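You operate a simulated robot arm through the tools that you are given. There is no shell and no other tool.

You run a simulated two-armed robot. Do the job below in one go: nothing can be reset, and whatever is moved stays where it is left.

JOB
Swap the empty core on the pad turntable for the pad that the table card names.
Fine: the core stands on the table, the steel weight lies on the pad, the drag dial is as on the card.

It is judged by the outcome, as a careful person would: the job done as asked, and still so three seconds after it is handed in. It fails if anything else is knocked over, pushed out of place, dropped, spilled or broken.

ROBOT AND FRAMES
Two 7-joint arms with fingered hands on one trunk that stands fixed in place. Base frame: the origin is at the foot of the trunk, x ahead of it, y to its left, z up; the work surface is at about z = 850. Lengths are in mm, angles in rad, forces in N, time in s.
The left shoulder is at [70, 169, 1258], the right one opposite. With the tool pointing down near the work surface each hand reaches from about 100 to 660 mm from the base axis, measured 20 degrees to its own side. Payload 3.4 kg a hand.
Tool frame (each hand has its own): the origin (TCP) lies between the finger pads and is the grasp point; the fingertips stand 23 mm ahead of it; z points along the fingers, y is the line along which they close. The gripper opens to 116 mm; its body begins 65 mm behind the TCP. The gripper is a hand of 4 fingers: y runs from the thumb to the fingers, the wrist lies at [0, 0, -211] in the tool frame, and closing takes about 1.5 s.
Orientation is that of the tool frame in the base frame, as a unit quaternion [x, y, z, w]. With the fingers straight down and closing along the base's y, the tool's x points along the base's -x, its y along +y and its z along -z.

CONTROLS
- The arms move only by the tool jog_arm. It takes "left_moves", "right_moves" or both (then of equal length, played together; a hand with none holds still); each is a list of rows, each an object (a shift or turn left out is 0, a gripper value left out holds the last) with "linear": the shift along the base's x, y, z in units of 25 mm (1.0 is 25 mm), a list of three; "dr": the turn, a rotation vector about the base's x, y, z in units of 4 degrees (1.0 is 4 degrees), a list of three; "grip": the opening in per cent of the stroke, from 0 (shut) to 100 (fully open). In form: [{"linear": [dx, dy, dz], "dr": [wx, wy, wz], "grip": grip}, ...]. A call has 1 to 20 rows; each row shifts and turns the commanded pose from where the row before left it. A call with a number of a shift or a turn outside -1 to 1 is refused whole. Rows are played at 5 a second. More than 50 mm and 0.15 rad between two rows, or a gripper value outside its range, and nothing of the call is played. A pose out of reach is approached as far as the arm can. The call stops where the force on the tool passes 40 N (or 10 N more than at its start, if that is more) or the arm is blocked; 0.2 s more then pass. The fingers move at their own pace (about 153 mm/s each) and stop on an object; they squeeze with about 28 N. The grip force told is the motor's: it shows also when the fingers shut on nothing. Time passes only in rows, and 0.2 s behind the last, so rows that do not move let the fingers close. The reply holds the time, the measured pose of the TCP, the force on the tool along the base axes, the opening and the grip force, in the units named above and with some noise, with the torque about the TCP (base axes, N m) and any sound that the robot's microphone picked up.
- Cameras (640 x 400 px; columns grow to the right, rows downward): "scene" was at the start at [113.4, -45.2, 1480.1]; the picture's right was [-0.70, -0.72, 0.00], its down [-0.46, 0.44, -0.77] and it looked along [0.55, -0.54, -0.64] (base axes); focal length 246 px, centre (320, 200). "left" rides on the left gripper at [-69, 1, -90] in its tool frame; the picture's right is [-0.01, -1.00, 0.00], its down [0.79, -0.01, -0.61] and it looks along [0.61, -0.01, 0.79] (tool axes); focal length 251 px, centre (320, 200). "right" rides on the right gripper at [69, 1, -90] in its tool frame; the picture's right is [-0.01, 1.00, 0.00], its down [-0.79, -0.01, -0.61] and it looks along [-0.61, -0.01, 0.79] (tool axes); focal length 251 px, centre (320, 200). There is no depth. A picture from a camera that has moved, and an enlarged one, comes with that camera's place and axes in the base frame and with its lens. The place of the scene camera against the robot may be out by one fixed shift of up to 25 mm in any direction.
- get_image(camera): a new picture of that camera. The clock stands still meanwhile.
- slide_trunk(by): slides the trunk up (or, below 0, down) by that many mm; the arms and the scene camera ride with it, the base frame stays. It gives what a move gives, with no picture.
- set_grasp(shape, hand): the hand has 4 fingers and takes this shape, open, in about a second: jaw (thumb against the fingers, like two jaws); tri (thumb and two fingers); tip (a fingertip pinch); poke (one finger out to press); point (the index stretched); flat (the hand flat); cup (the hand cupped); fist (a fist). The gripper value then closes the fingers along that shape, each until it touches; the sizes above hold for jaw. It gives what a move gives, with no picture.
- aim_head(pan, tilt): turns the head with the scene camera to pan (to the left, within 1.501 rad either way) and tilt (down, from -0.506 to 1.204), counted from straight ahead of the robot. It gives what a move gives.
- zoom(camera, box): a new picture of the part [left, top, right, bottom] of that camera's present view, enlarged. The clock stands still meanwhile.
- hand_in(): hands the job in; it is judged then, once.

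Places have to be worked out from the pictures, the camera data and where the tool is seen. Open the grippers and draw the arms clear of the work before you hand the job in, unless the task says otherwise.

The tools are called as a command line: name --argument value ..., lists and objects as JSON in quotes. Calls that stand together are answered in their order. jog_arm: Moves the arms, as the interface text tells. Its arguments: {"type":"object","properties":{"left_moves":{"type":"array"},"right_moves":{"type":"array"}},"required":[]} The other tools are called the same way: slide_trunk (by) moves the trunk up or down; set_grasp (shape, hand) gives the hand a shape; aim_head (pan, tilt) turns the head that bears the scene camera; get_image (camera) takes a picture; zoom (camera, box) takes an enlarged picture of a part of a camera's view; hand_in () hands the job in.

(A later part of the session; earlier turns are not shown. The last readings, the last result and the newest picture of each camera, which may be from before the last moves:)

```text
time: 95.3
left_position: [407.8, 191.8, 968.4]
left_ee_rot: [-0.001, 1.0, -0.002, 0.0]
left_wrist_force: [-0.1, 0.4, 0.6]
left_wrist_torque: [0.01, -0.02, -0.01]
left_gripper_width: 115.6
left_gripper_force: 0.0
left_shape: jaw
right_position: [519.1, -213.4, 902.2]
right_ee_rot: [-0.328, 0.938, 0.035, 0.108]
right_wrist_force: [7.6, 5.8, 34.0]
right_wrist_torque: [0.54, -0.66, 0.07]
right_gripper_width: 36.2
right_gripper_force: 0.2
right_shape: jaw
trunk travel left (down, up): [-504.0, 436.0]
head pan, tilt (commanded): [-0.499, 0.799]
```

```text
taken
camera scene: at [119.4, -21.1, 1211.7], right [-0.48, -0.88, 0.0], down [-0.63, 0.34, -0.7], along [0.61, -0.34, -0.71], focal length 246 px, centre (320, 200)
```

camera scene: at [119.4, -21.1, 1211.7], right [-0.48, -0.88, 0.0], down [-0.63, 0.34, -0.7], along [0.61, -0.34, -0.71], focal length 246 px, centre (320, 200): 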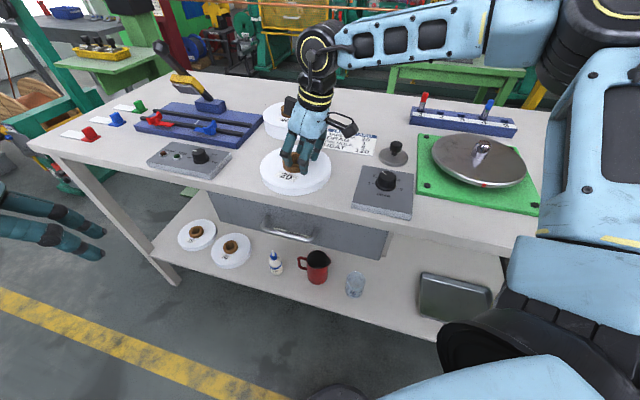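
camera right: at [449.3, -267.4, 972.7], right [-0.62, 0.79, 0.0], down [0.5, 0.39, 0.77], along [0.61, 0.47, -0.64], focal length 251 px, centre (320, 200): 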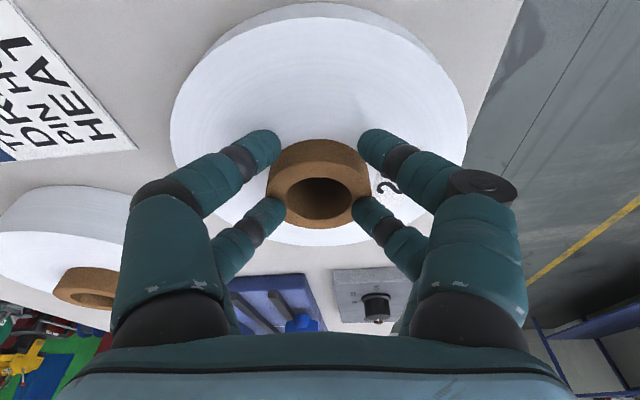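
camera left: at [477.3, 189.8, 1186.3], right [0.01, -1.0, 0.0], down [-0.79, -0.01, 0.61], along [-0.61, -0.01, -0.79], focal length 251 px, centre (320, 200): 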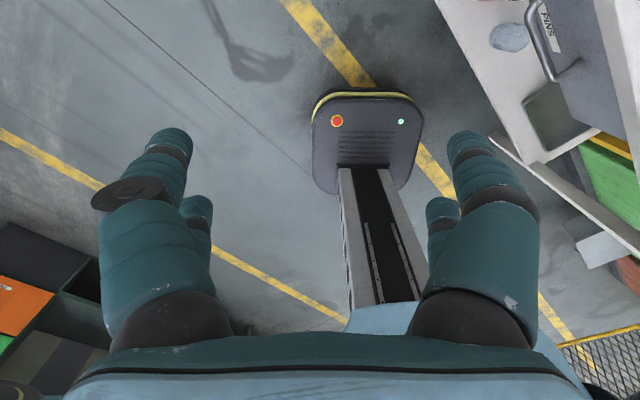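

The pad's core is now at about (523, -211), within vertical reach. The fingers only press on the tape; I open and rise.

jog_arm --right_moves '[{"linear": [0, 0, 0.12]}, {"linear": [0, 0, 0.08], "grip": 50}, {"grip": 78}, {}, {}, {"linear": [0, 0, 0.4]}, {"linear": [0, 0, 0.8]}, {"linear": [0, 0, 0.8]}, {"linear": [0, 0, 0.4], "dr": [-0.505, 0.635, 0]}, {"dr": [-0.505, 0.635, 0]}, {"dr": [-0.505, 0.635, 0]}, {"dr": [-0.505, 0.635, 0]}, {}]'

get_image --camera "right"

get_image --camera "scene"

```text
time: 98.1
left_position: [408.7, 190.3, 967.3]
left_ee_rot: [-0.001, 1.0, 0.0, -0.001]
left_wrist_force: [0.2, 0.1, -0.2]
left_wrist_torque: [0.01, 0.01, -0.03]
left_gripper_width: 115.8
left_gripper_force: 0.0
left_shape: jaw
right_position: [522.3, -214.3, 962.6]
right_ee_rot: [-0.329, 0.944, 0.0, 0.0]
right_wrist_force: [0.2, -0.4, 0.4]
right_wrist_torque: [-0.01, 0.0, -0.01]
right_gripper_width: 90.2
right_gripper_force: 0.1
right_shape: jaw
trunk travel left (down, up): [-504.0, 436.0]
head pan, tilt (commanded): [-0.499, 0.799]
```

```text
taken
camera right: at [466.2, -258.4, 1052.6], right [-0.61, 0.79, 0.0], down [0.63, 0.49, 0.61], along [0.48, 0.37, -0.79], focal length 251 px, centre (320, 200)
```

right: 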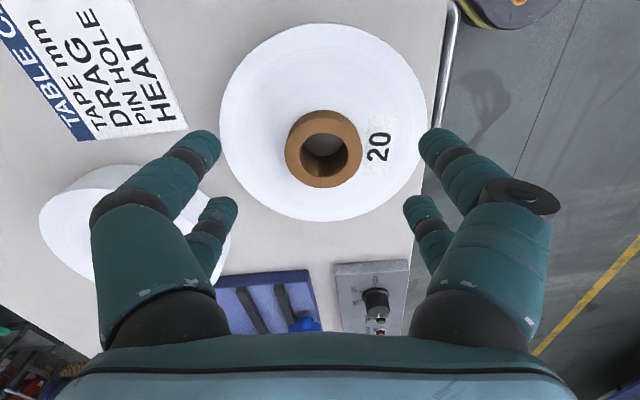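

```text
taken
camera scene: at [122.6, -24.3, 1211.1], right [-0.48, -0.88, 0.0], down [-0.63, 0.34, -0.7], along [0.61, -0.33, -0.72], focal length 246 px, centre (320, 200)
```

scene: 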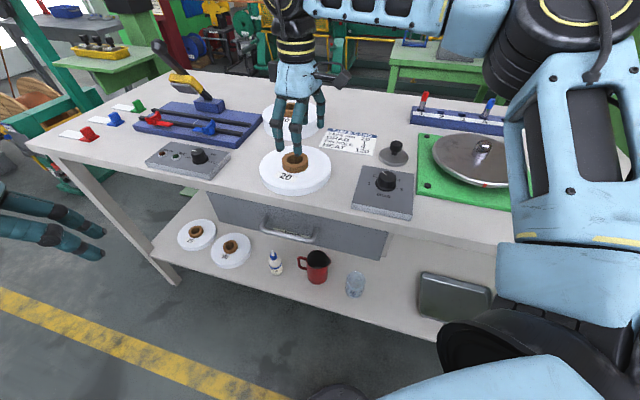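

Upright now. I zoom for the core position.

zoom --camera "right" --box '[243, 100, 403, 200]'

```text
4.00 times, centred on (323, 150) of right
camera zoom: at [466.2, -258.4, 1052.6], right [-0.61, 0.79, 0.0], down [0.63, 0.49, 0.61], along [0.48, 0.37, -0.79], focal length 1006 px, centre (308, 400)
```

zoom: 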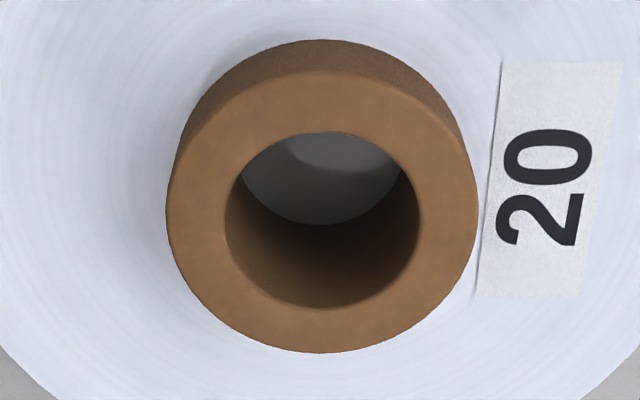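

The core is at about (531, -205). I shift (+9.7, +10.7) mm and descend to z≈912.

jog_arm --right_moves '[{"linear": [0.2, 0.21, 0]}, {"linear": [0.19, 0.22, 0]}, {"linear": [0, 0, -0.6]}, {"linear": [0, 0, -0.6]}, {"linear": [0, 0, -0.6]}, {"linear": [0, 0, -0.2]}, {}]'

get_image --camera "right"

zoom --camera "scene" --box '[230, 120, 358, 200]'

```text
time: 99.7
left_position: [410.2, 190.1, 966.3]
left_ee_rot: [-0.001, 1.0, 0.0, 0.0]
left_wrist_force: [-0.3, -0.3, 0.4]
left_wrist_torque: [0.02, 0.0, -0.03]
left_gripper_width: 115.9
left_gripper_force: 0.1
left_shape: jaw
right_position: [531.4, -203.5, 913.2]
right_ee_rot: [-0.33, 0.944, 0.0, 0.0]
right_wrist_force: [0.4, -0.1, -0.3]
right_wrist_torque: [0.0, 0.0, -0.02]
right_gripper_width: 90.5
right_gripper_force: 0.0
right_shape: jaw
trunk travel left (down, up): [-504.0, 436.0]
head pan, tilt (commanded): [-0.499, 0.799]
```

```text
taken
camera right: at [475.7, -247.5, 1002.5], right [-0.61, 0.79, 0.0], down [0.63, 0.49, 0.61], along [0.48, 0.37, -0.79], focal length 251 px, centre (320, 200)
```

right: 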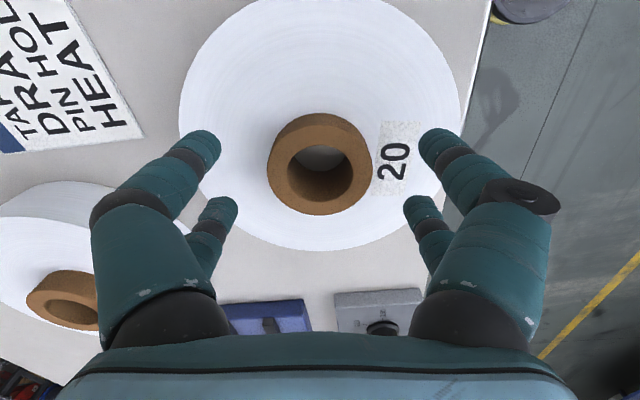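

```text
5.00 times, centred on (294, 160) of scene
camera zoom: at [123.0, -24.3, 1211.1], right [-0.48, -0.88, 0.0], down [-0.63, 0.34, -0.7], along [0.61, -0.33, -0.72], focal length 1232 px, centre (450, 400)
```

zoom: 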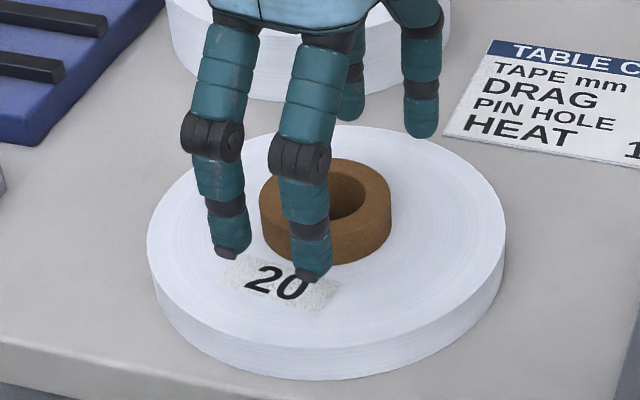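

Perfectly centred. I lower to z≈900 and close all four fingers.

jog_arm --right_moves '[{"linear": [0, 0, -0.3]}, {"linear": [0, 0, -0.22]}, {}, {"grip": 60}, {"grip": 48}, {"grip": 40}, {"grip": 30}, {"grip": 0}, {}, {}, {}, {}]'

get_image --camera "right"

zoom --camera "scene" --box '[230, 120, 358, 200]'

```text
time: 102.3
left_position: [410.2, 190.4, 966.8]
left_ee_rot: [-0.001, 1.0, 0.0, -0.001]
left_wrist_force: [0.3, 0.0, 1.0]
left_wrist_torque: [0.01, 0.0, -0.01]
left_gripper_width: 115.9
left_gripper_force: 0.0
left_shape: jaw
right_position: [530.2, -204.3, 900.0]
right_ee_rot: [-0.329, 0.944, 0.0, 0.0]
right_wrist_force: [0.1, -0.3, -0.2]
right_wrist_torque: [0.02, -0.03, 0.0]
right_gripper_width: 35.9
right_gripper_force: 28.3
right_shape: jaw
trunk travel left (down, up): [-504.0, 436.0]
head pan, tilt (commanded): [-0.499, 0.799]
```

```text
taken
camera right: at [475.8, -247.6, 989.4], right [-0.61, 0.79, 0.0], down [0.63, 0.49, 0.61], along [0.48, 0.37, -0.79], focal length 251 px, centre (320, 200)
```

right: 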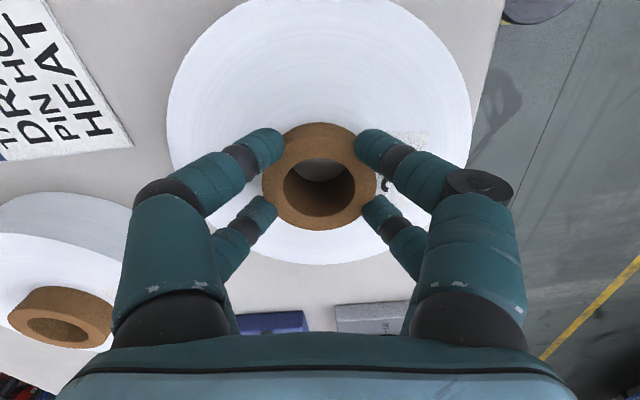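

```text
5.00 times, centred on (294, 160) of scene
camera zoom: at [123.1, -24.3, 1211.1], right [-0.48, -0.88, 0.0], down [-0.63, 0.34, -0.7], along [0.61, -0.33, -0.72], focal length 1232 px, centre (450, 400)
```

zoom: 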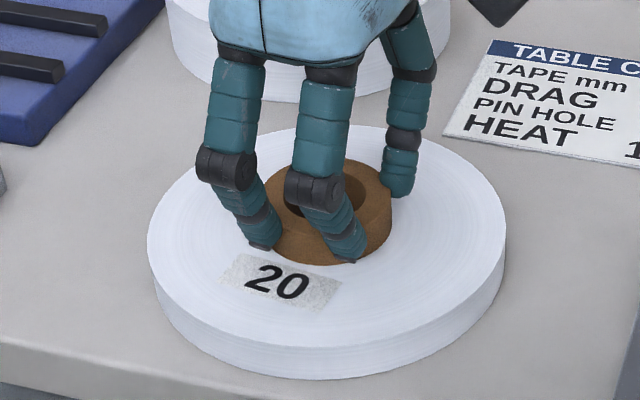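

All four fingers grip with no stray force. I lift a few millimetres and check that the pad's weight shows.

jog_arm --right_moves '[{"linear": [0, 0, 0.06]}, {"linear": [0, 0, 0.08]}, {"linear": [0, 0, 0.1]}, {}]'

zoom --camera "scene" --box '[230, 120, 358, 200]'

```text
time: 103.3
left_position: [408.7, 189.3, 967.7]
left_ee_rot: [-0.001, 1.0, -0.001, -0.001]
left_wrist_force: [0.6, -0.3, 0.6]
left_wrist_torque: [-0.02, 0.02, 0.02]
left_gripper_width: 115.9
left_gripper_force: 0.0
left_shape: jaw
right_position: [531.9, -204.7, 906.8]
right_ee_rot: [-0.329, 0.944, 0.0, 0.0]
right_wrist_force: [0.5, 0.4, -2.6]
right_wrist_torque: [0.02, -0.01, 0.03]
right_gripper_width: 35.9
right_gripper_force: 27.7
right_shape: jaw
trunk travel left (down, up): [-504.0, 436.0]
head pan, tilt (commanded): [-0.499, 0.799]
```

```text
5.00 times, centred on (294, 160) of scene
camera zoom: at [123.2, -24.4, 1211.1], right [-0.48, -0.88, 0.0], down [-0.63, 0.34, -0.7], along [0.61, -0.33, -0.72], focal length 1232 px, centre (450, 400)
```

zoom: 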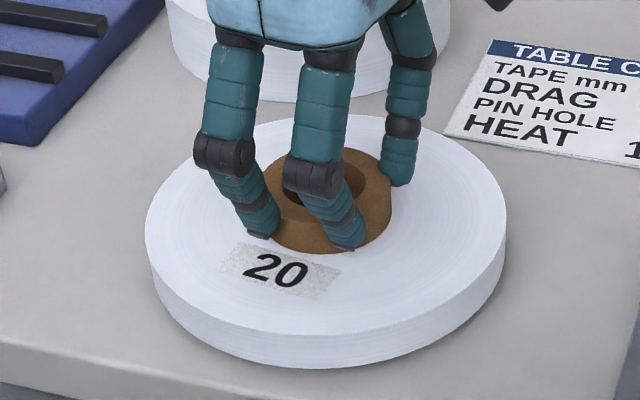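

The pad hangs on the fingers (2.6 N) with the grip width unchanged. I lift it smoothly to z≈1005.

jog_arm --right_moves '[{"linear": [0, 0, 0.2]}, {"linear": [0, 0, 0.4]}, {"linear": [0, 0, 0.5]}, {"linear": [0, 0, 0.6]}, {"linear": [0, 0, 0.6]}, {"linear": [0, 0, 0.6]}, {"linear": [0, 0, 0.5]}, {"linear": [0, 0, 0.3]}, {"linear": [0, 0, 0.2]}, {}]'

get_image --camera "scene"

get_image --camera "right"

```text
time: 105.5
left_position: [409.8, 189.0, 967.1]
left_ee_rot: [-0.002, 1.0, -0.001, -0.002]
left_wrist_force: [-0.2, -0.7, -0.2]
left_wrist_torque: [0.0, 0.0, -0.02]
left_gripper_width: 115.7
left_gripper_force: 0.1
left_shape: jaw
right_position: [530.8, -205.4, 998.7]
right_ee_rot: [-0.328, 0.945, 0.002, 0.001]
right_wrist_force: [-0.1, -0.5, -2.3]
right_wrist_torque: [-0.02, 0.02, 0.01]
right_gripper_width: 35.2
right_gripper_force: 28.1
right_shape: jaw
right hand out of reach, approached as far as the arm can: row 9
trunk travel left (down, up): [-504.0, 436.0]
head pan, tilt (commanded): [-0.499, 0.799]
```

```text
taken
camera scene: at [123.3, -24.4, 1211.1], right [-0.48, -0.88, 0.0], down [-0.63, 0.34, -0.7], along [0.61, -0.33, -0.72], focal length 246 px, centre (320, 200)
```

scene: 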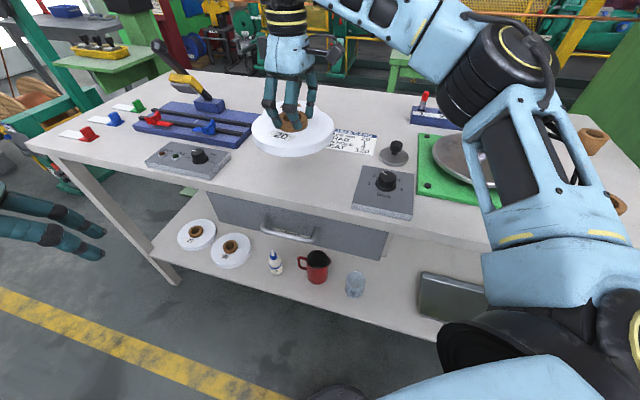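

```text
taken
camera right: at [474.7, -249.3, 1087.5], right [-0.61, 0.79, 0.0], down [0.63, 0.49, 0.61], along [0.48, 0.37, -0.79], focal length 251 px, centre (320, 200)
```

right: 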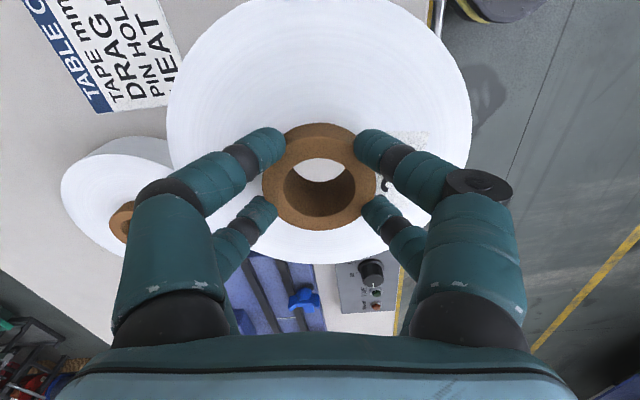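

The pad hangs level. I carry it toward the turntable at constant height, turning the yaw back to 0 on the way; first half now.

jog_arm --right_moves '[{"linear": [-0.2, -0.4, 0], "dr": [0, 0, -0.5]}, {"linear": [-0.4, -0.75, 0], "dr": [0, 0, -0.9]}, {"linear": [-0.42, -0.78, 0], "dr": [0, 0, -0.9]}, {"linear": [-0.42, -0.78, 0], "dr": [0, 0, -0.9]}, {"linear": [-0.42, -0.78, 0], "dr": [0, 0, -0.9]}, {"linear": [-0.42, -0.78, 0], "dr": [0, 0, -0.9]}, {"linear": [-0.42, -0.78, 0], "dr": [0, 0, -0.9]}, {"linear": [-0.42, -0.78, 0], "dr": [0, 0, -0.9]}, {"linear": [-0.42, -0.78, 0.1], "dr": [0, 0, -0.9]}, {"linear": [-0.2, -0.4, 0.1], "dr": [0, 0, -0.9]}, {}]'

get_image --camera "scene"

get_image --camera "right"

```text
time: 107.9
left_position: [410.0, 189.9, 967.3]
left_ee_rot: [-0.002, 1.0, 0.0, -0.001]
left_wrist_force: [-0.5, 0.1, -0.3]
left_wrist_torque: [0.01, -0.01, 0.0]
left_gripper_width: 115.8
left_gripper_force: 0.0
left_shape: jaw
right_position: [436.9, -382.2, 1003.7]
right_ee_rot: [-0.035, 0.999, 0.001, 0.001]
right_wrist_force: [-0.3, 0.4, -1.3]
right_wrist_torque: [-0.03, 0.0, -0.03]
right_gripper_width: 35.1
right_gripper_force: 27.9
right_shape: jaw
trunk travel left (down, up): [-504.0, 436.0]
head pan, tilt (commanded): [-0.499, 0.799]
```

```text
taken
camera scene: at [123.3, -24.5, 1211.0], right [-0.48, -0.88, 0.0], down [-0.63, 0.34, -0.7], along [0.61, -0.33, -0.72], focal length 246 px, centre (320, 200)
```

scene: 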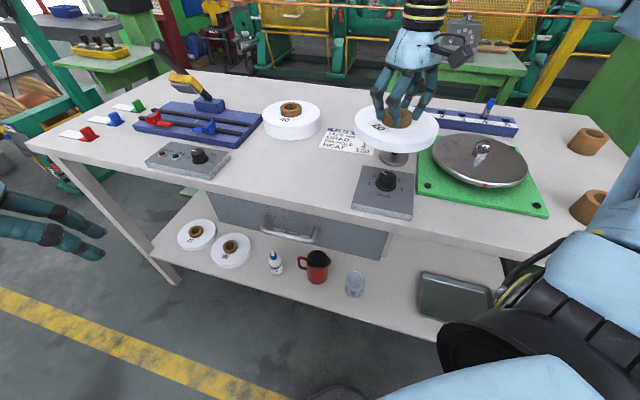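

```text
taken
camera right: at [367.1, -387.3, 1092.8], right [-0.06, 1.0, 0.0], down [0.79, 0.05, 0.61], along [0.61, 0.04, -0.79], focal length 251 px, centre (320, 200)
```

right: 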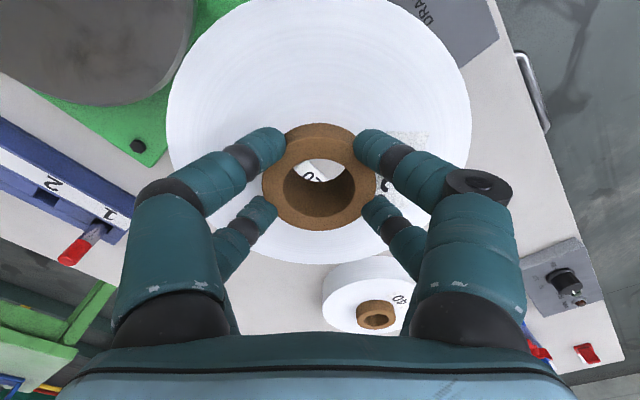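

Halfway, all steady. I continue to directly above the spindle at (343.5, -558.5).

jog_arm --right_moves '[{"linear": [-0.2, -0.4, 0], "dr": [0, 0, -0.5]}, {"linear": [-0.4, -0.75, 0], "dr": [0, 0, -0.5]}, {"linear": [-0.42, -0.78, 0]}, {"linear": [-0.42, -0.78, 0]}, {"linear": [-0.42, -0.78, 0]}, {"linear": [-0.42, -0.78, 0]}, {"linear": [-0.42, -0.78, 0]}, {"linear": [-0.42, -0.78, 0]}, {"linear": [-0.4, -0.75, 0]}, {"linear": [-0.22, -0.47, 0]}, {}, {}]'

get_image --camera "scene"

get_image --camera "right"

```text
time: 110.5
left_position: [409.9, 189.8, 967.2]
left_ee_rot: [0.0, 1.0, 0.001, -0.001]
left_wrist_force: [-0.4, -0.1, 0.5]
left_wrist_torque: [0.01, -0.02, 0.04]
left_gripper_width: 115.9
left_gripper_force: 0.2
left_shape: jaw
right_position: [343.0, -557.7, 1001.9]
right_ee_rot: [-0.001, 1.0, 0.0, 0.0]
right_wrist_force: [-0.6, 0.2, -1.7]
right_wrist_torque: [0.0, 0.0, 0.02]
right_gripper_width: 35.1
right_gripper_force: 28.0
right_shape: jaw
trunk travel left (down, up): [-504.0, 436.0]
head pan, tilt (commanded): [-0.499, 0.799]
```

```text
taken
camera scene: at [123.0, -24.7, 1211.1], right [-0.48, -0.88, 0.0], down [-0.63, 0.34, -0.7], along [0.61, -0.33, -0.72], focal length 246 px, centre (320, 200)
```

scene: 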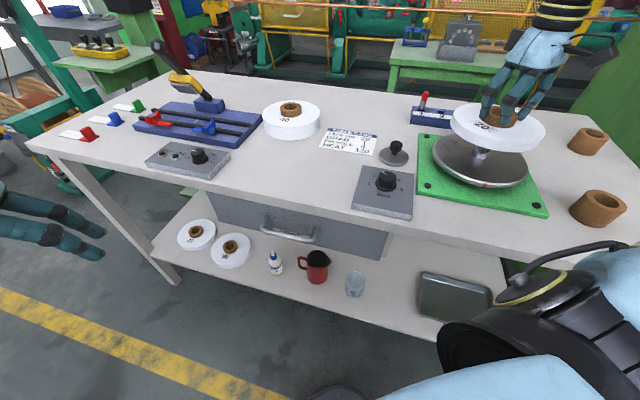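

```text
taken
camera right: at [273.3, -559.0, 1092.3], right [0.01, 1.0, 0.0], down [0.79, -0.01, 0.61], along [0.61, 0.0, -0.79], focal length 251 px, centre (320, 200)
```

right: 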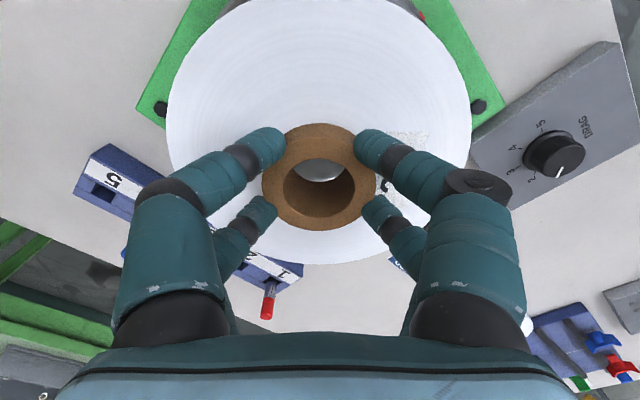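

The pad hovers over the turntable. I zoom through the core's hole and from the scene to check alignment with the spindle.

zoom --camera "right" --box '[256, 135, 384, 215]'

zoom --camera "scene" --box '[425, 80, 553, 160]'

```text
5.00 times, centred on (320, 175) of right
camera zoom: at [273.3, -559.0, 1092.3], right [0.01, 1.0, 0.0], down [0.79, -0.01, 0.61], along [0.61, 0.0, -0.79], focal length 1257 px, centre (320, 325)
```

zoom: 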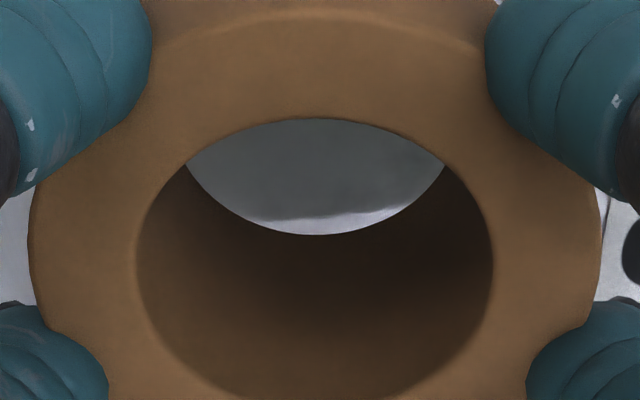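

```text
5.00 times, centred on (489, 120) of scene
camera zoom: at [123.0, -24.7, 1211.1], right [-0.48, -0.88, 0.0], down [-0.63, 0.34, -0.7], along [0.61, -0.33, -0.72], focal length 1232 px, centre (-525, 600)
```

zoom: 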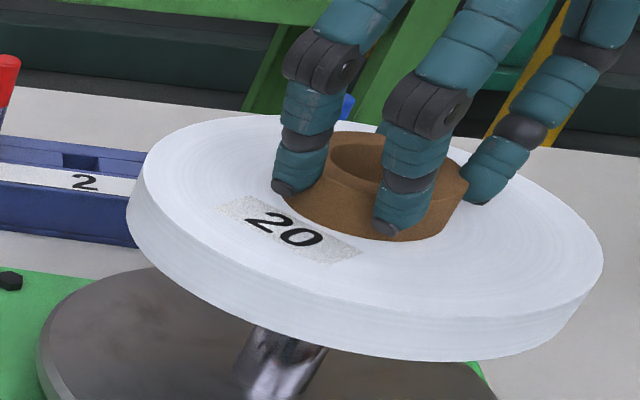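

Computed offsets: core axis ≈ (344, -559), spindle ≈ (343.7, -558.5), clearance about ±6 mm. I lower to just above the spindle tip, then carefully over it.

jog_arm --right_moves '[{"linear": [0, 0, -0.3]}, {"linear": [0, 0, -0.3]}, {"linear": [0, 0, -0.2]}, {"linear": [0, 0, -0.2]}, {"linear": [0, 0, -0.2]}, {}]'

zoom --camera "scene" --box '[425, 80, 553, 160]'

zoom --camera "right" --box '[256, 135, 384, 215]'

```text
time: 111.9
left_position: [409.6, 190.1, 968.5]
left_ee_rot: [-0.002, 1.0, 0.0, -0.001]
left_wrist_force: [-0.4, -0.7, 0.4]
left_wrist_torque: [0.03, -0.01, 0.0]
left_gripper_width: 116.1
left_gripper_force: 0.0
left_shape: jaw
right_position: [344.3, -557.4, 972.6]
right_ee_rot: [-0.001, 1.0, 0.0, 0.0]
right_wrist_force: [0.5, -0.1, -2.5]
right_wrist_torque: [-0.01, 0.03, -0.01]
right_gripper_width: 35.3
right_gripper_force: 28.4
right_shape: jaw
trunk travel left (down, up): [-504.0, 436.0]
head pan, tilt (commanded): [-0.499, 0.799]
```

```text
5.00 times, centred on (489, 120) of scene
camera zoom: at [123.0, -24.6, 1211.1], right [-0.48, -0.88, 0.0], down [-0.63, 0.34, -0.7], along [0.61, -0.33, -0.72], focal length 1232 px, centre (-525, 600)
```

zoom: 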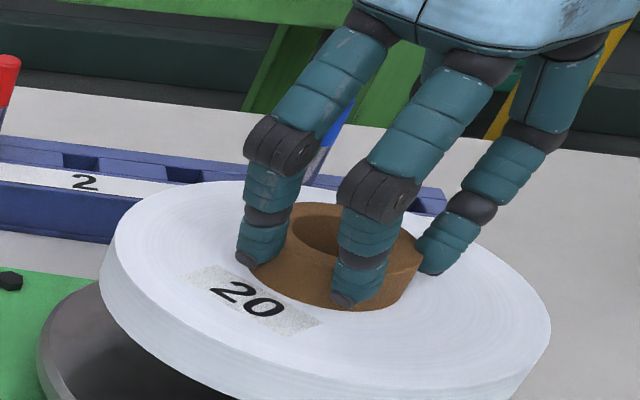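

```text
5.00 times, centred on (320, 175) of right
camera zoom: at [273.5, -558.6, 1061.9], right [0.01, 1.0, 0.0], down [0.79, -0.01, 0.61], along [0.61, 0.0, -0.79], focal length 1257 px, centre (320, 325)
```

zoom: 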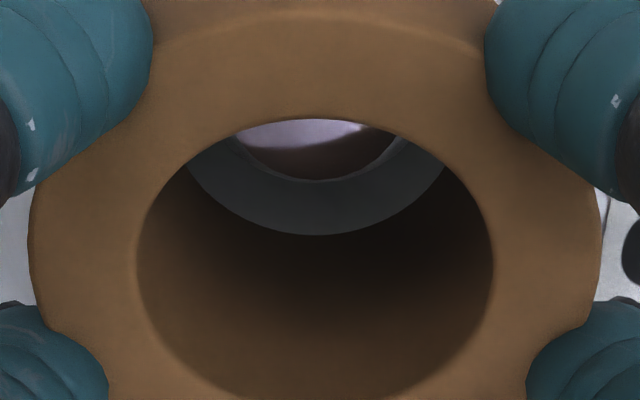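

Through the hole I see the spindle tip; the core seems about 3–4 mm too far in +x. I correct by -2.5 mm and check again.

jog_arm --right_moves '[{"linear": [-0.1, 0.02, 0]}, {}]'

zoom --camera "right" --box '[256, 135, 384, 215]'

```text
time: 112.5
left_position: [410.1, 188.7, 967.0]
left_ee_rot: [0.0, 1.0, 0.001, -0.001]
left_wrist_force: [0.4, -0.5, -0.1]
left_wrist_torque: [0.0, 0.01, -0.02]
left_gripper_width: 116.1
left_gripper_force: 0.1
left_shape: jaw
right_position: [341.4, -556.8, 973.2]
right_ee_rot: [-0.001, 1.0, 0.0, 0.001]
right_wrist_force: [0.0, 0.4, -1.8]
right_wrist_torque: [0.01, -0.04, -0.01]
right_gripper_width: 35.1
right_gripper_force: 27.9
right_shape: jaw
trunk travel left (down, up): [-504.0, 436.0]
head pan, tilt (commanded): [-0.499, 0.799]
```

```text
5.00 times, centred on (320, 175) of right
camera zoom: at [271.0, -558.2, 1062.0], right [0.01, 1.0, 0.0], down [0.79, -0.01, 0.61], along [0.61, 0.0, -0.79], focal length 1257 px, centre (320, 325)
```

zoom: 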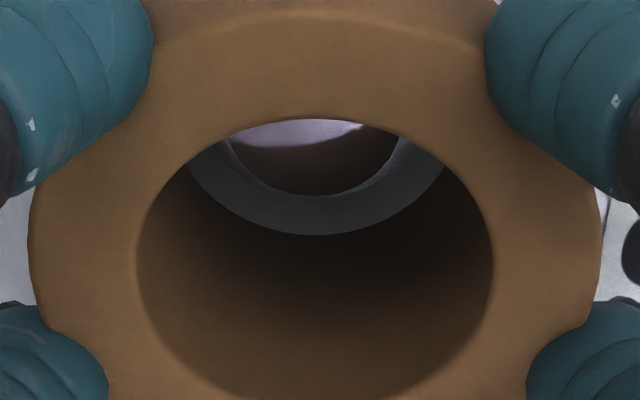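

Better; the far gap is about 8 mm versus the ideal 6. I shift another -1.5 mm and go down slowly.

jog_arm --right_moves '[{"linear": [-0.06, 0, 0]}, {"linear": [0, 0, -0.12]}, {"linear": [0, 0, -0.12]}, {"linear": [0, 0, -0.12]}, {}]'

zoom --camera "right" --box '[256, 135, 384, 215]'

```text
time: 113.7
left_position: [409.8, 190.0, 967.2]
left_ee_rot: [-0.001, 1.0, 0.0, -0.001]
left_wrist_force: [0.7, 0.1, 0.5]
left_wrist_torque: [0.0, 0.03, 0.02]
left_gripper_width: 116.0
left_gripper_force: 0.1
left_shape: jaw
right_position: [338.1, -557.9, 964.7]
right_ee_rot: [-0.001, 1.0, 0.0, 0.0]
right_wrist_force: [0.5, -0.8, -1.9]
right_wrist_torque: [0.0, -0.02, -0.01]
right_gripper_width: 35.2
right_gripper_force: 27.7
right_shape: jaw
trunk travel left (down, up): [-504.0, 436.0]
head pan, tilt (commanded): [-0.499, 0.799]
```

```text
5.00 times, centred on (320, 175) of right
camera zoom: at [269.4, -557.8, 1053.6], right [0.01, 1.0, 0.0], down [0.79, -0.01, 0.61], along [0.61, 0.0, -0.79], focal length 1257 px, centre (320, 325)
```

zoom: 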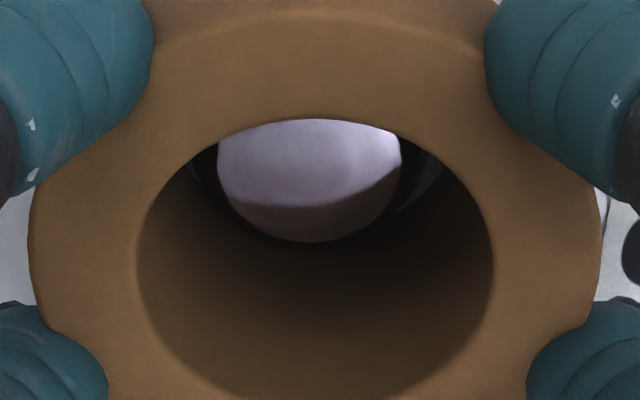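

The spindle is inside the bore, centred and without contact force. I keep lowering.

jog_arm --right_moves '[{"linear": [0, 0, -0.12]}, {"linear": [0, 0, -0.12]}, {"linear": [0, 0, -0.12]}, {"linear": [0, 0, -0.12]}, {"linear": [0, 0, -0.12]}, {}]'

jog_arm --right_moves '[{"linear": [0, 0, -0.08]}, {"linear": [0, 0, -0.06]}, {}]'

zoom --camera "scene" --box '[410, 90, 570, 190]'

```text
time: 115.1
left_position: [410.3, 189.9, 966.4]
left_ee_rot: [-0.001, 1.0, 0.0, -0.001]
left_wrist_force: [0.8, 0.1, -0.5]
left_wrist_torque: [0.0, 0.03, -0.03]
left_gripper_width: 116.0
left_gripper_force: 0.1
left_shape: jaw
right_position: [340.3, -558.4, 948.1]
right_ee_rot: [-0.001, 1.0, 0.001, -0.001]
right_wrist_force: [-0.8, -0.2, -2.8]
right_wrist_torque: [-0.02, -0.01, -0.01]
right_gripper_width: 34.7
right_gripper_force: 28.5
right_shape: jaw
trunk travel left (down, up): [-504.0, 436.0]
head pan, tilt (commanded): [-0.499, 0.799]
```

```text
time: 115.9
left_position: [410.4, 189.7, 967.2]
left_ee_rot: [-0.001, 1.0, 0.001, -0.001]
left_wrist_force: [-1.1, 0.0, 0.3]
left_wrist_torque: [-0.01, -0.01, 0.0]
left_gripper_width: 116.1
left_gripper_force: 0.0
left_shape: jaw
right_position: [339.6, -557.4, 945.7]
right_ee_rot: [-0.001, 1.0, 0.001, 0.0]
right_wrist_force: [-0.4, 0.0, -1.5]
right_wrist_torque: [0.0, -0.01, 0.0]
right_gripper_width: 35.1
right_gripper_force: 28.0
right_shape: jaw
trunk travel left (down, up): [-504.0, 436.0]
head pan, tilt (commanded): [-0.499, 0.799]
```

```text
4.00 times, centred on (490, 140) of scene
camera zoom: at [123.1, -24.7, 1211.1], right [-0.48, -0.88, 0.0], down [-0.63, 0.34, -0.7], along [0.61, -0.33, -0.72], focal length 986 px, centre (-360, 440)
```

zoom: 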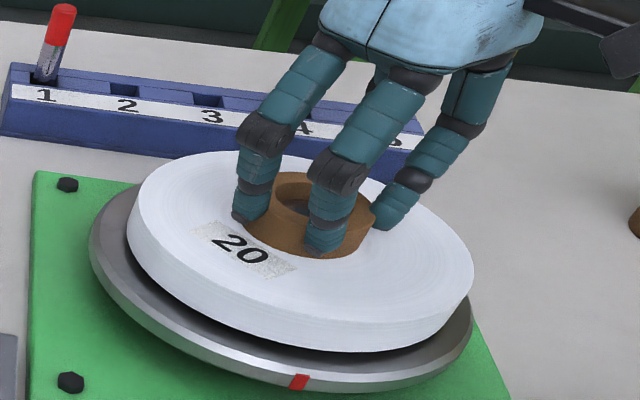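

The pad is almost down on the disc; a few more small steps until it rests.

jog_arm --right_moves '[{"linear": [0, 0, -0.06]}, {"linear": [0, 0, -0.04]}, {}]'

jog_arm --right_moves '[{"linear": [0, 0, -0.05]}, {}]'

jog_arm --right_moves '[{"linear": [0, 0, -0.04]}, {}]'

```text
time: 116.7
left_position: [409.6, 190.1, 967.9]
left_ee_rot: [0.0, 1.0, 0.001, 0.0]
left_wrist_force: [0.0, -0.1, -0.6]
left_wrist_torque: [0.0, -0.01, 0.01]
left_gripper_width: 116.2
left_gripper_force: 0.1
left_shape: jaw
right_position: [340.5, -557.9, 943.4]
right_ee_rot: [-0.001, 1.0, 0.0, 0.0]
right_wrist_force: [0.9, -0.9, -2.1]
right_wrist_torque: [0.01, 0.04, 0.02]
right_gripper_width: 35.0
right_gripper_force: 28.1
right_shape: jaw
trunk travel left (down, up): [-504.0, 436.0]
head pan, tilt (commanded): [-0.499, 0.799]
```

```text
time: 117.3
left_position: [410.1, 189.9, 967.6]
left_ee_rot: [0.0, 1.0, 0.001, -0.001]
left_wrist_force: [-0.3, -0.3, 0.2]
left_wrist_torque: [0.02, -0.02, -0.03]
left_gripper_width: 116.0
left_gripper_force: 0.1
left_shape: jaw
right_position: [339.3, -557.7, 941.5]
right_ee_rot: [-0.002, 1.0, 0.0, 0.0]
right_wrist_force: [-0.9, -0.5, -1.2]
right_wrist_torque: [0.02, -0.05, -0.05]
right_gripper_width: 35.1
right_gripper_force: 27.7
right_shape: jaw
trunk travel left (down, up): [-504.0, 436.0]
head pan, tilt (commanded): [-0.499, 0.799]
```

```text
time: 117.9
left_position: [409.4, 191.5, 968.4]
left_ee_rot: [-0.001, 1.0, -0.001, -0.001]
left_wrist_force: [1.0, 0.4, 1.0]
left_wrist_torque: [0.01, -0.02, 0.01]
left_gripper_width: 115.9
left_gripper_force: 0.1
left_shape: jaw
right_position: [340.2, -557.0, 942.0]
right_ee_rot: [0.0, 1.0, 0.0, 0.001]
right_wrist_force: [0.9, -3.3, 6.4]
right_wrist_torque: [-0.08, -0.1, 0.01]
right_gripper_width: 35.1
right_gripper_force: 28.4
right_shape: jaw
trunk travel left (down, up): [-504.0, 436.0]
head pan, tilt (commanded): [-0.499, 0.799]
```

Contact at TCP z≈942 as predicted: the pad sits on the disc. I ease off, open, and rise straight up.

jog_arm --right_moves '[{"linear": [0, 0, 0.05]}, {"grip": 50}, {"grip": 60}, {"grip": 78}, {}, {}, {"linear": [0, 0, 0.2]}, {"linear": [0, 0, 0.5]}, {"linear": [0, 0, 0.8]}, {"linear": [0, 0, 0.8]}, {}]'

get_image --camera "right"

zoom --camera "scene" --box '[410, 90, 570, 190]'

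```text
time: 120.3
left_position: [410.4, 189.8, 967.4]
left_ee_rot: [-0.001, 1.0, 0.001, -0.001]
left_wrist_force: [0.4, 0.1, -0.6]
left_wrist_torque: [0.0, -0.01, 0.0]
left_gripper_width: 115.9
left_gripper_force: 0.1
left_shape: jaw
right_position: [339.8, -559.1, 999.5]
right_ee_rot: [-0.001, 1.0, 0.001, 0.0]
right_wrist_force: [-0.2, -0.5, -0.4]
right_wrist_torque: [0.01, -0.02, -0.02]
right_gripper_width: 90.0
right_gripper_force: 0.0
right_shape: jaw
trunk travel left (down, up): [-504.0, 436.0]
head pan, tilt (commanded): [-0.499, 0.799]
```

```text
taken
camera right: at [269.3, -558.8, 1088.9], right [0.01, 1.0, 0.0], down [0.79, -0.01, 0.61], along [0.61, 0.0, -0.79], focal length 251 px, centre (320, 200)
```

right: 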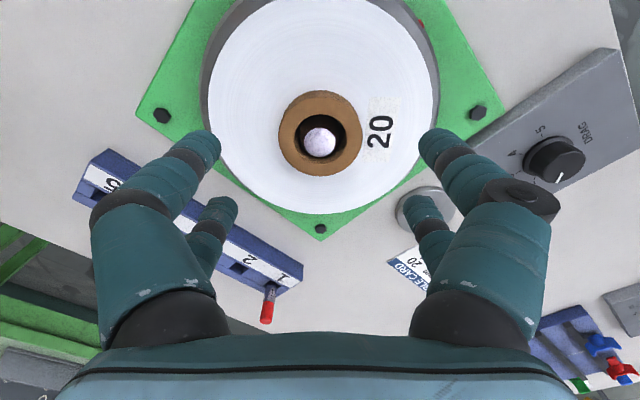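

```text
4.00 times, centred on (490, 140) of scene
camera zoom: at [122.9, -24.6, 1211.1], right [-0.48, -0.88, 0.0], down [-0.63, 0.34, -0.7], along [0.61, -0.33, -0.72], focal length 986 px, centre (-360, 440)
```

zoom: 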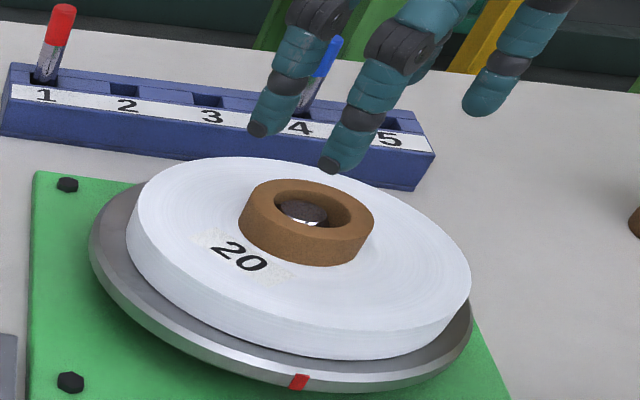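

The pad sits on the turntable with the spindle through its core. Now the weight: I move above it with the inner pair in mind (TCP ≈ (479.5, -432)).

jog_arm --right_moves '[{"linear": [0.7, 0.63, 0], "grip": 60}, {"linear": [0.7, 0.63, 0]}, {"linear": [0.7, 0.63, 0]}, {"linear": [0.7, 0.63, 0]}, {"linear": [0.7, 0.63, 0]}, {"linear": [0.7, 0.63, 0]}, {"linear": [0.7, 0.63, 0]}, {"linear": [0.68, 0.67, -0.4]}, {"linear": [0, 0, -0.8]}, {}]'

get_image --camera "right"

get_image --camera "scene"

```text
time: 122.5
left_position: [409.9, 190.4, 966.0]
left_ee_rot: [-0.001, 1.0, -0.001, -0.001]
left_wrist_force: [0.2, 0.8, 0.0]
left_wrist_torque: [-0.02, -0.02, -0.01]
left_gripper_width: 116.0
left_gripper_force: 0.1
left_shape: jaw
right_position: [478.4, -428.7, 968.7]
right_ee_rot: [-0.001, 1.0, 0.0, -0.001]
right_wrist_force: [-0.4, -0.3, -0.5]
right_wrist_torque: [0.0, -0.01, 0.01]
right_gripper_width: 70.1
right_gripper_force: 0.0
right_shape: jaw
trunk travel left (down, up): [-504.0, 436.0]
head pan, tilt (commanded): [-0.499, 0.799]
```

```text
taken
camera right: at [408.8, -429.2, 1058.8], right [0.01, 1.0, 0.0], down [0.79, -0.01, 0.61], along [0.61, 0.0, -0.79], focal length 251 px, centre (320, 200)
```

right: 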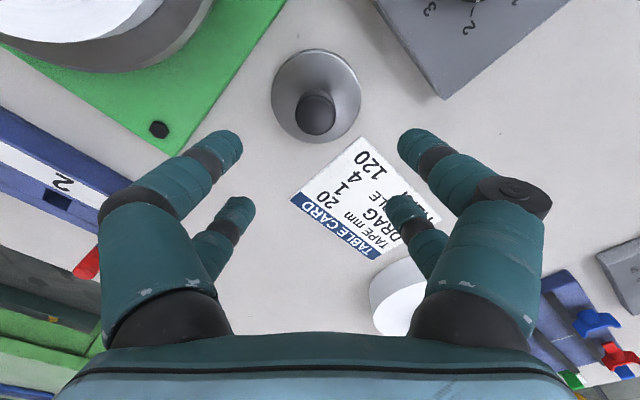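

```text
taken
camera scene: at [123.0, -24.0, 1211.1], right [-0.48, -0.88, 0.0], down [-0.63, 0.34, -0.7], along [0.61, -0.33, -0.72], focal length 246 px, centre (320, 200)
```

scene: 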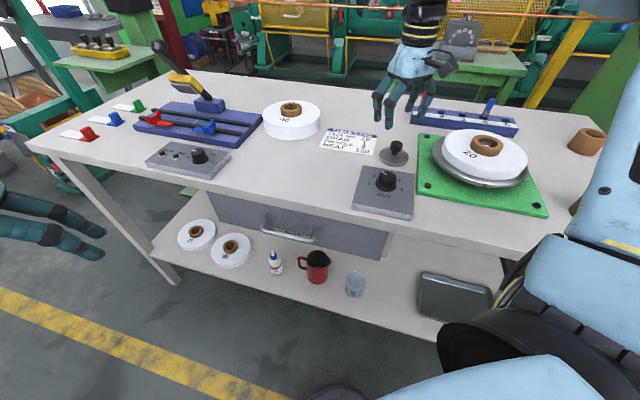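

The knob is at about (463, -431.5). I shift slightly and descend to z≈917 to check the alignment.

jog_arm --right_moves '[{"linear": [0.07, -0.1, -0.5]}, {"linear": [0, 0, -0.8]}, {"linear": [0, 0, -0.75]}, {}]'

get_image --camera "right"

zoom --camera "scene" --box '[340, 90, 468, 170]'

```text
time: 123.5
left_position: [410.2, 189.5, 967.8]
left_ee_rot: [-0.001, 1.0, -0.001, -0.001]
left_wrist_force: [0.2, 0.2, -0.2]
left_wrist_torque: [-0.02, -0.01, 0.02]
left_gripper_width: 116.0
left_gripper_force: 0.2
left_shape: jaw
right_position: [480.4, -433.1, 917.9]
right_ee_rot: [0.0, 1.0, 0.0, 0.0]
right_wrist_force: [0.4, 0.5, -0.1]
right_wrist_torque: [-0.02, -0.05, -0.03]
right_gripper_width: 70.2
right_gripper_force: 0.1
right_shape: jaw
trunk travel left (down, up): [-504.0, 436.0]
head pan, tilt (commanded): [-0.499, 0.799]
```

```text
taken
camera right: at [410.2, -433.0, 1007.2], right [0.01, 1.0, 0.0], down [0.79, -0.01, 0.61], along [0.61, 0.0, -0.79], focal length 251 px, centre (320, 200)
```

right: 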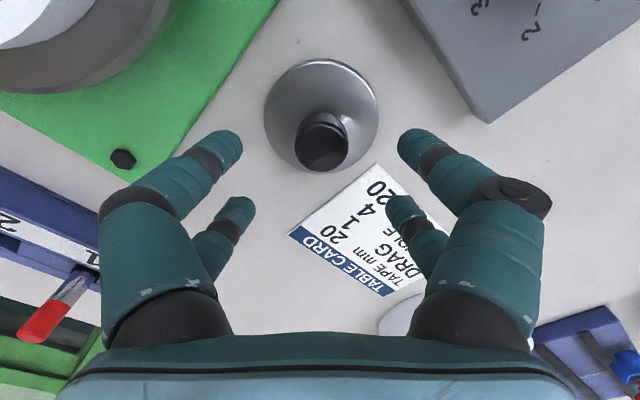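

```text
5.00 times, centred on (404, 130) of scene
camera zoom: at [122.8, -24.2, 1211.1], right [-0.48, -0.88, 0.0], down [-0.63, 0.34, -0.7], along [0.61, -0.33, -0.72], focal length 1232 px, centre (-100, 550)
```

zoom: 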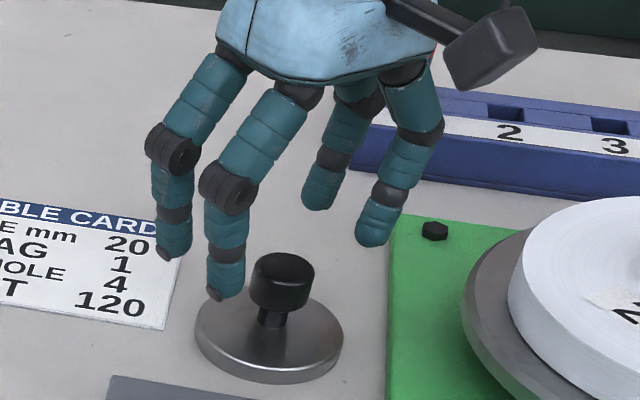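

Same alignment as before. I lower to z≈893.4 and pinch the knob.

jog_arm --right_moves '[{"linear": [0, 0, -0.4]}, {"linear": [0, 0, -0.4]}, {"linear": [0, 0, -0.18]}, {}, {"grip": 40}, {"grip": 25}, {"grip": 0}, {}, {}, {}, {}, {}, {}]'

jog_arm --right_moves '[{"linear": [0, 0, 0.15]}, {"linear": [0, 0, 0.3]}, {"linear": [0, 0, 0.6]}, {"linear": [0, 0, 0.8]}, {"linear": [0, 0, 0.8]}, {"linear": [0, 0, 0.8]}, {"linear": [0, 0, 0.8]}, {}]'

get_image --camera "right"

get_image --camera "scene"

```text
time: 126.3
left_position: [409.4, 189.5, 968.0]
left_ee_rot: [-0.001, 1.0, 0.001, -0.001]
left_wrist_force: [0.2, 0.1, -1.3]
left_wrist_torque: [-0.03, -0.01, -0.01]
left_gripper_width: 115.6
left_gripper_force: 0.1
left_shape: jaw
right_position: [480.0, -432.2, 892.3]
right_ee_rot: [0.0, 1.0, 0.0, 0.0]
right_wrist_force: [-0.2, -0.4, 0.1]
right_wrist_torque: [-0.02, -0.04, 0.01]
right_gripper_width: 8.3
right_gripper_force: 28.1
right_shape: jaw
trunk travel left (down, up): [-504.0, 436.0]
head pan, tilt (commanded): [-0.499, 0.799]
```

```text
time: 128.1
left_position: [410.4, 188.1, 966.9]
left_ee_rot: [-0.001, 1.0, -0.001, 0.0]
left_wrist_force: [0.3, -0.3, 0.2]
left_wrist_torque: [0.0, 0.02, 0.01]
left_gripper_width: 115.7
left_gripper_force: 0.1
left_shape: jaw
right_position: [481.3, -433.3, 998.2]
right_ee_rot: [0.0, 1.0, 0.001, 0.0]
right_wrist_force: [0.0, -1.6, -2.9]
right_wrist_torque: [0.01, -0.04, 0.03]
right_gripper_width: 8.2
right_gripper_force: 28.0
right_shape: jaw
trunk travel left (down, up): [-504.0, 436.0]
head pan, tilt (commanded): [-0.499, 0.799]
```

```text
taken
camera right: at [411.4, -433.6, 1088.9], right [0.01, 1.0, 0.0], down [0.79, -0.01, 0.61], along [0.61, 0.0, -0.79], focal length 251 px, centre (320, 200)
```

right: 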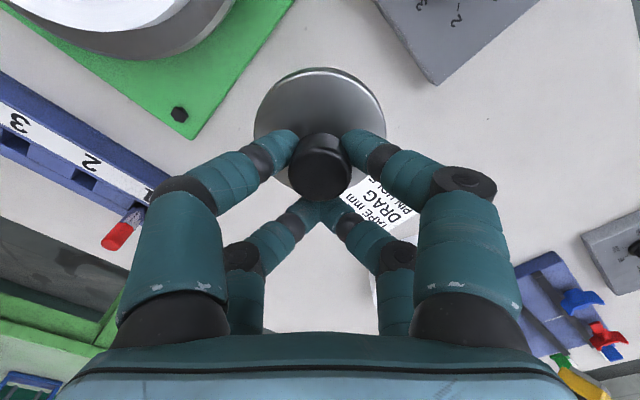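

```text
taken
camera scene: at [123.4, -24.8, 1211.0], right [-0.48, -0.88, 0.0], down [-0.63, 0.34, -0.7], along [0.61, -0.33, -0.72], focal length 246 px, centre (320, 200)
```

scene: 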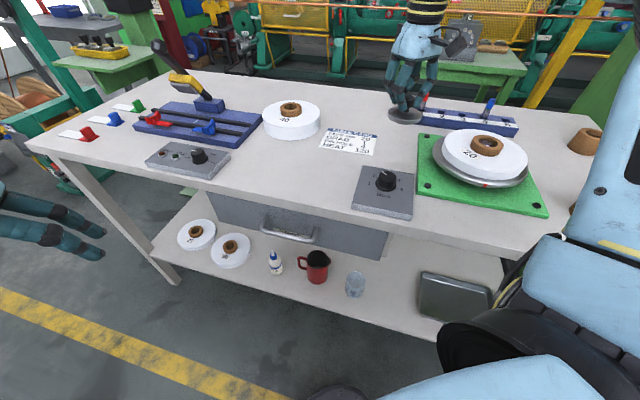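

The weight is held again (bottom 42 mm under the TCP). I look at the pad's core on the spindle to get the centre for placing the weight.

zoom --camera "scene" --box '[425, 115, 553, 195]'

```text
5.00 times, centred on (489, 155) of scene
camera zoom: at [123.4, -24.8, 1211.0], right [-0.48, -0.88, 0.0], down [-0.63, 0.34, -0.7], along [0.61, -0.33, -0.72], focal length 1232 px, centre (-525, 425)
```

zoom: 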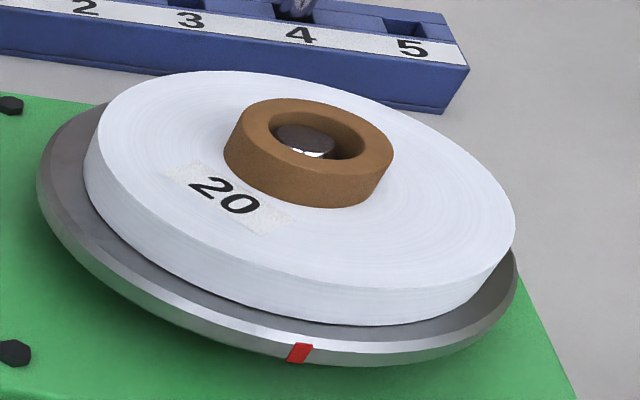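

The spindle looks slightly off-centre in the bore. I move to a spot where the right camera can see the core unobstructed beside the weight.

jog_arm --right_moves '[{"linear": [-0.4, -0.2, 0.34]}, {"linear": [-0.7, -0.35, 0.34]}, {"linear": [-0.8, -0.38, 0.34]}, {"linear": [-0.8, -0.38, 0.34]}, {"linear": [-0.8, -0.38, 0.34]}, {"linear": [-0.5, -0.2, 0]}, {}, {}]'

get_image --camera "right"

zoom --camera "right" --box '[130, 10, 290, 110]'

```text
time: 129.9
left_position: [409.8, 189.7, 968.1]
left_ee_rot: [-0.001, 1.0, 0.0, 0.0]
left_wrist_force: [-0.6, 0.3, -0.7]
left_wrist_torque: [0.0, 0.01, 0.01]
left_gripper_width: 115.8
left_gripper_force: 0.0
left_shape: jaw
right_position: [381.0, -480.5, 1043.2]
right_ee_rot: [-0.001, 1.0, 0.0, 0.0]
right_wrist_force: [0.0, 0.5, -2.7]
right_wrist_torque: [0.0, -0.05, 0.01]
right_gripper_width: 8.2
right_gripper_force: 28.0
right_shape: jaw
trunk travel left (down, up): [-504.0, 436.0]
head pan, tilt (commanded): [-0.499, 0.799]
```

```text
taken
camera right: at [311.1, -480.4, 1132.4], right [0.01, 1.0, 0.0], down [0.79, -0.01, 0.61], along [0.61, 0.0, -0.79], focal length 251 px, centre (320, 200)
```

right: 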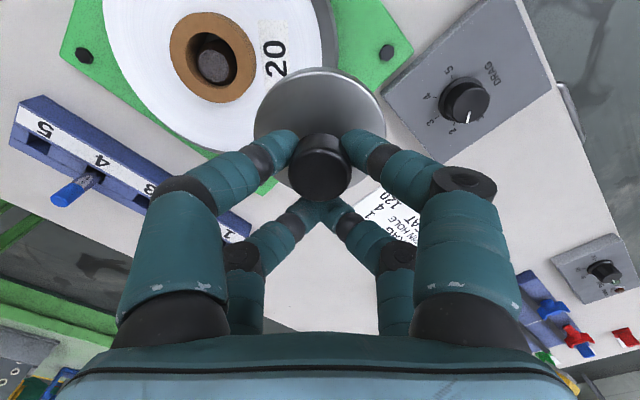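

```text
4.00 times, centred on (210, 60) of right
camera zoom: at [311.1, -480.4, 1132.4], right [0.01, 1.0, 0.0], down [0.79, -0.01, 0.61], along [0.61, 0.0, -0.79], focal length 1006 px, centre (760, 760)
```

zoom: 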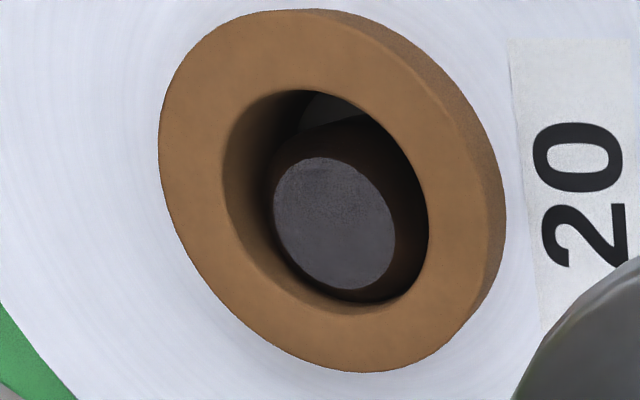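

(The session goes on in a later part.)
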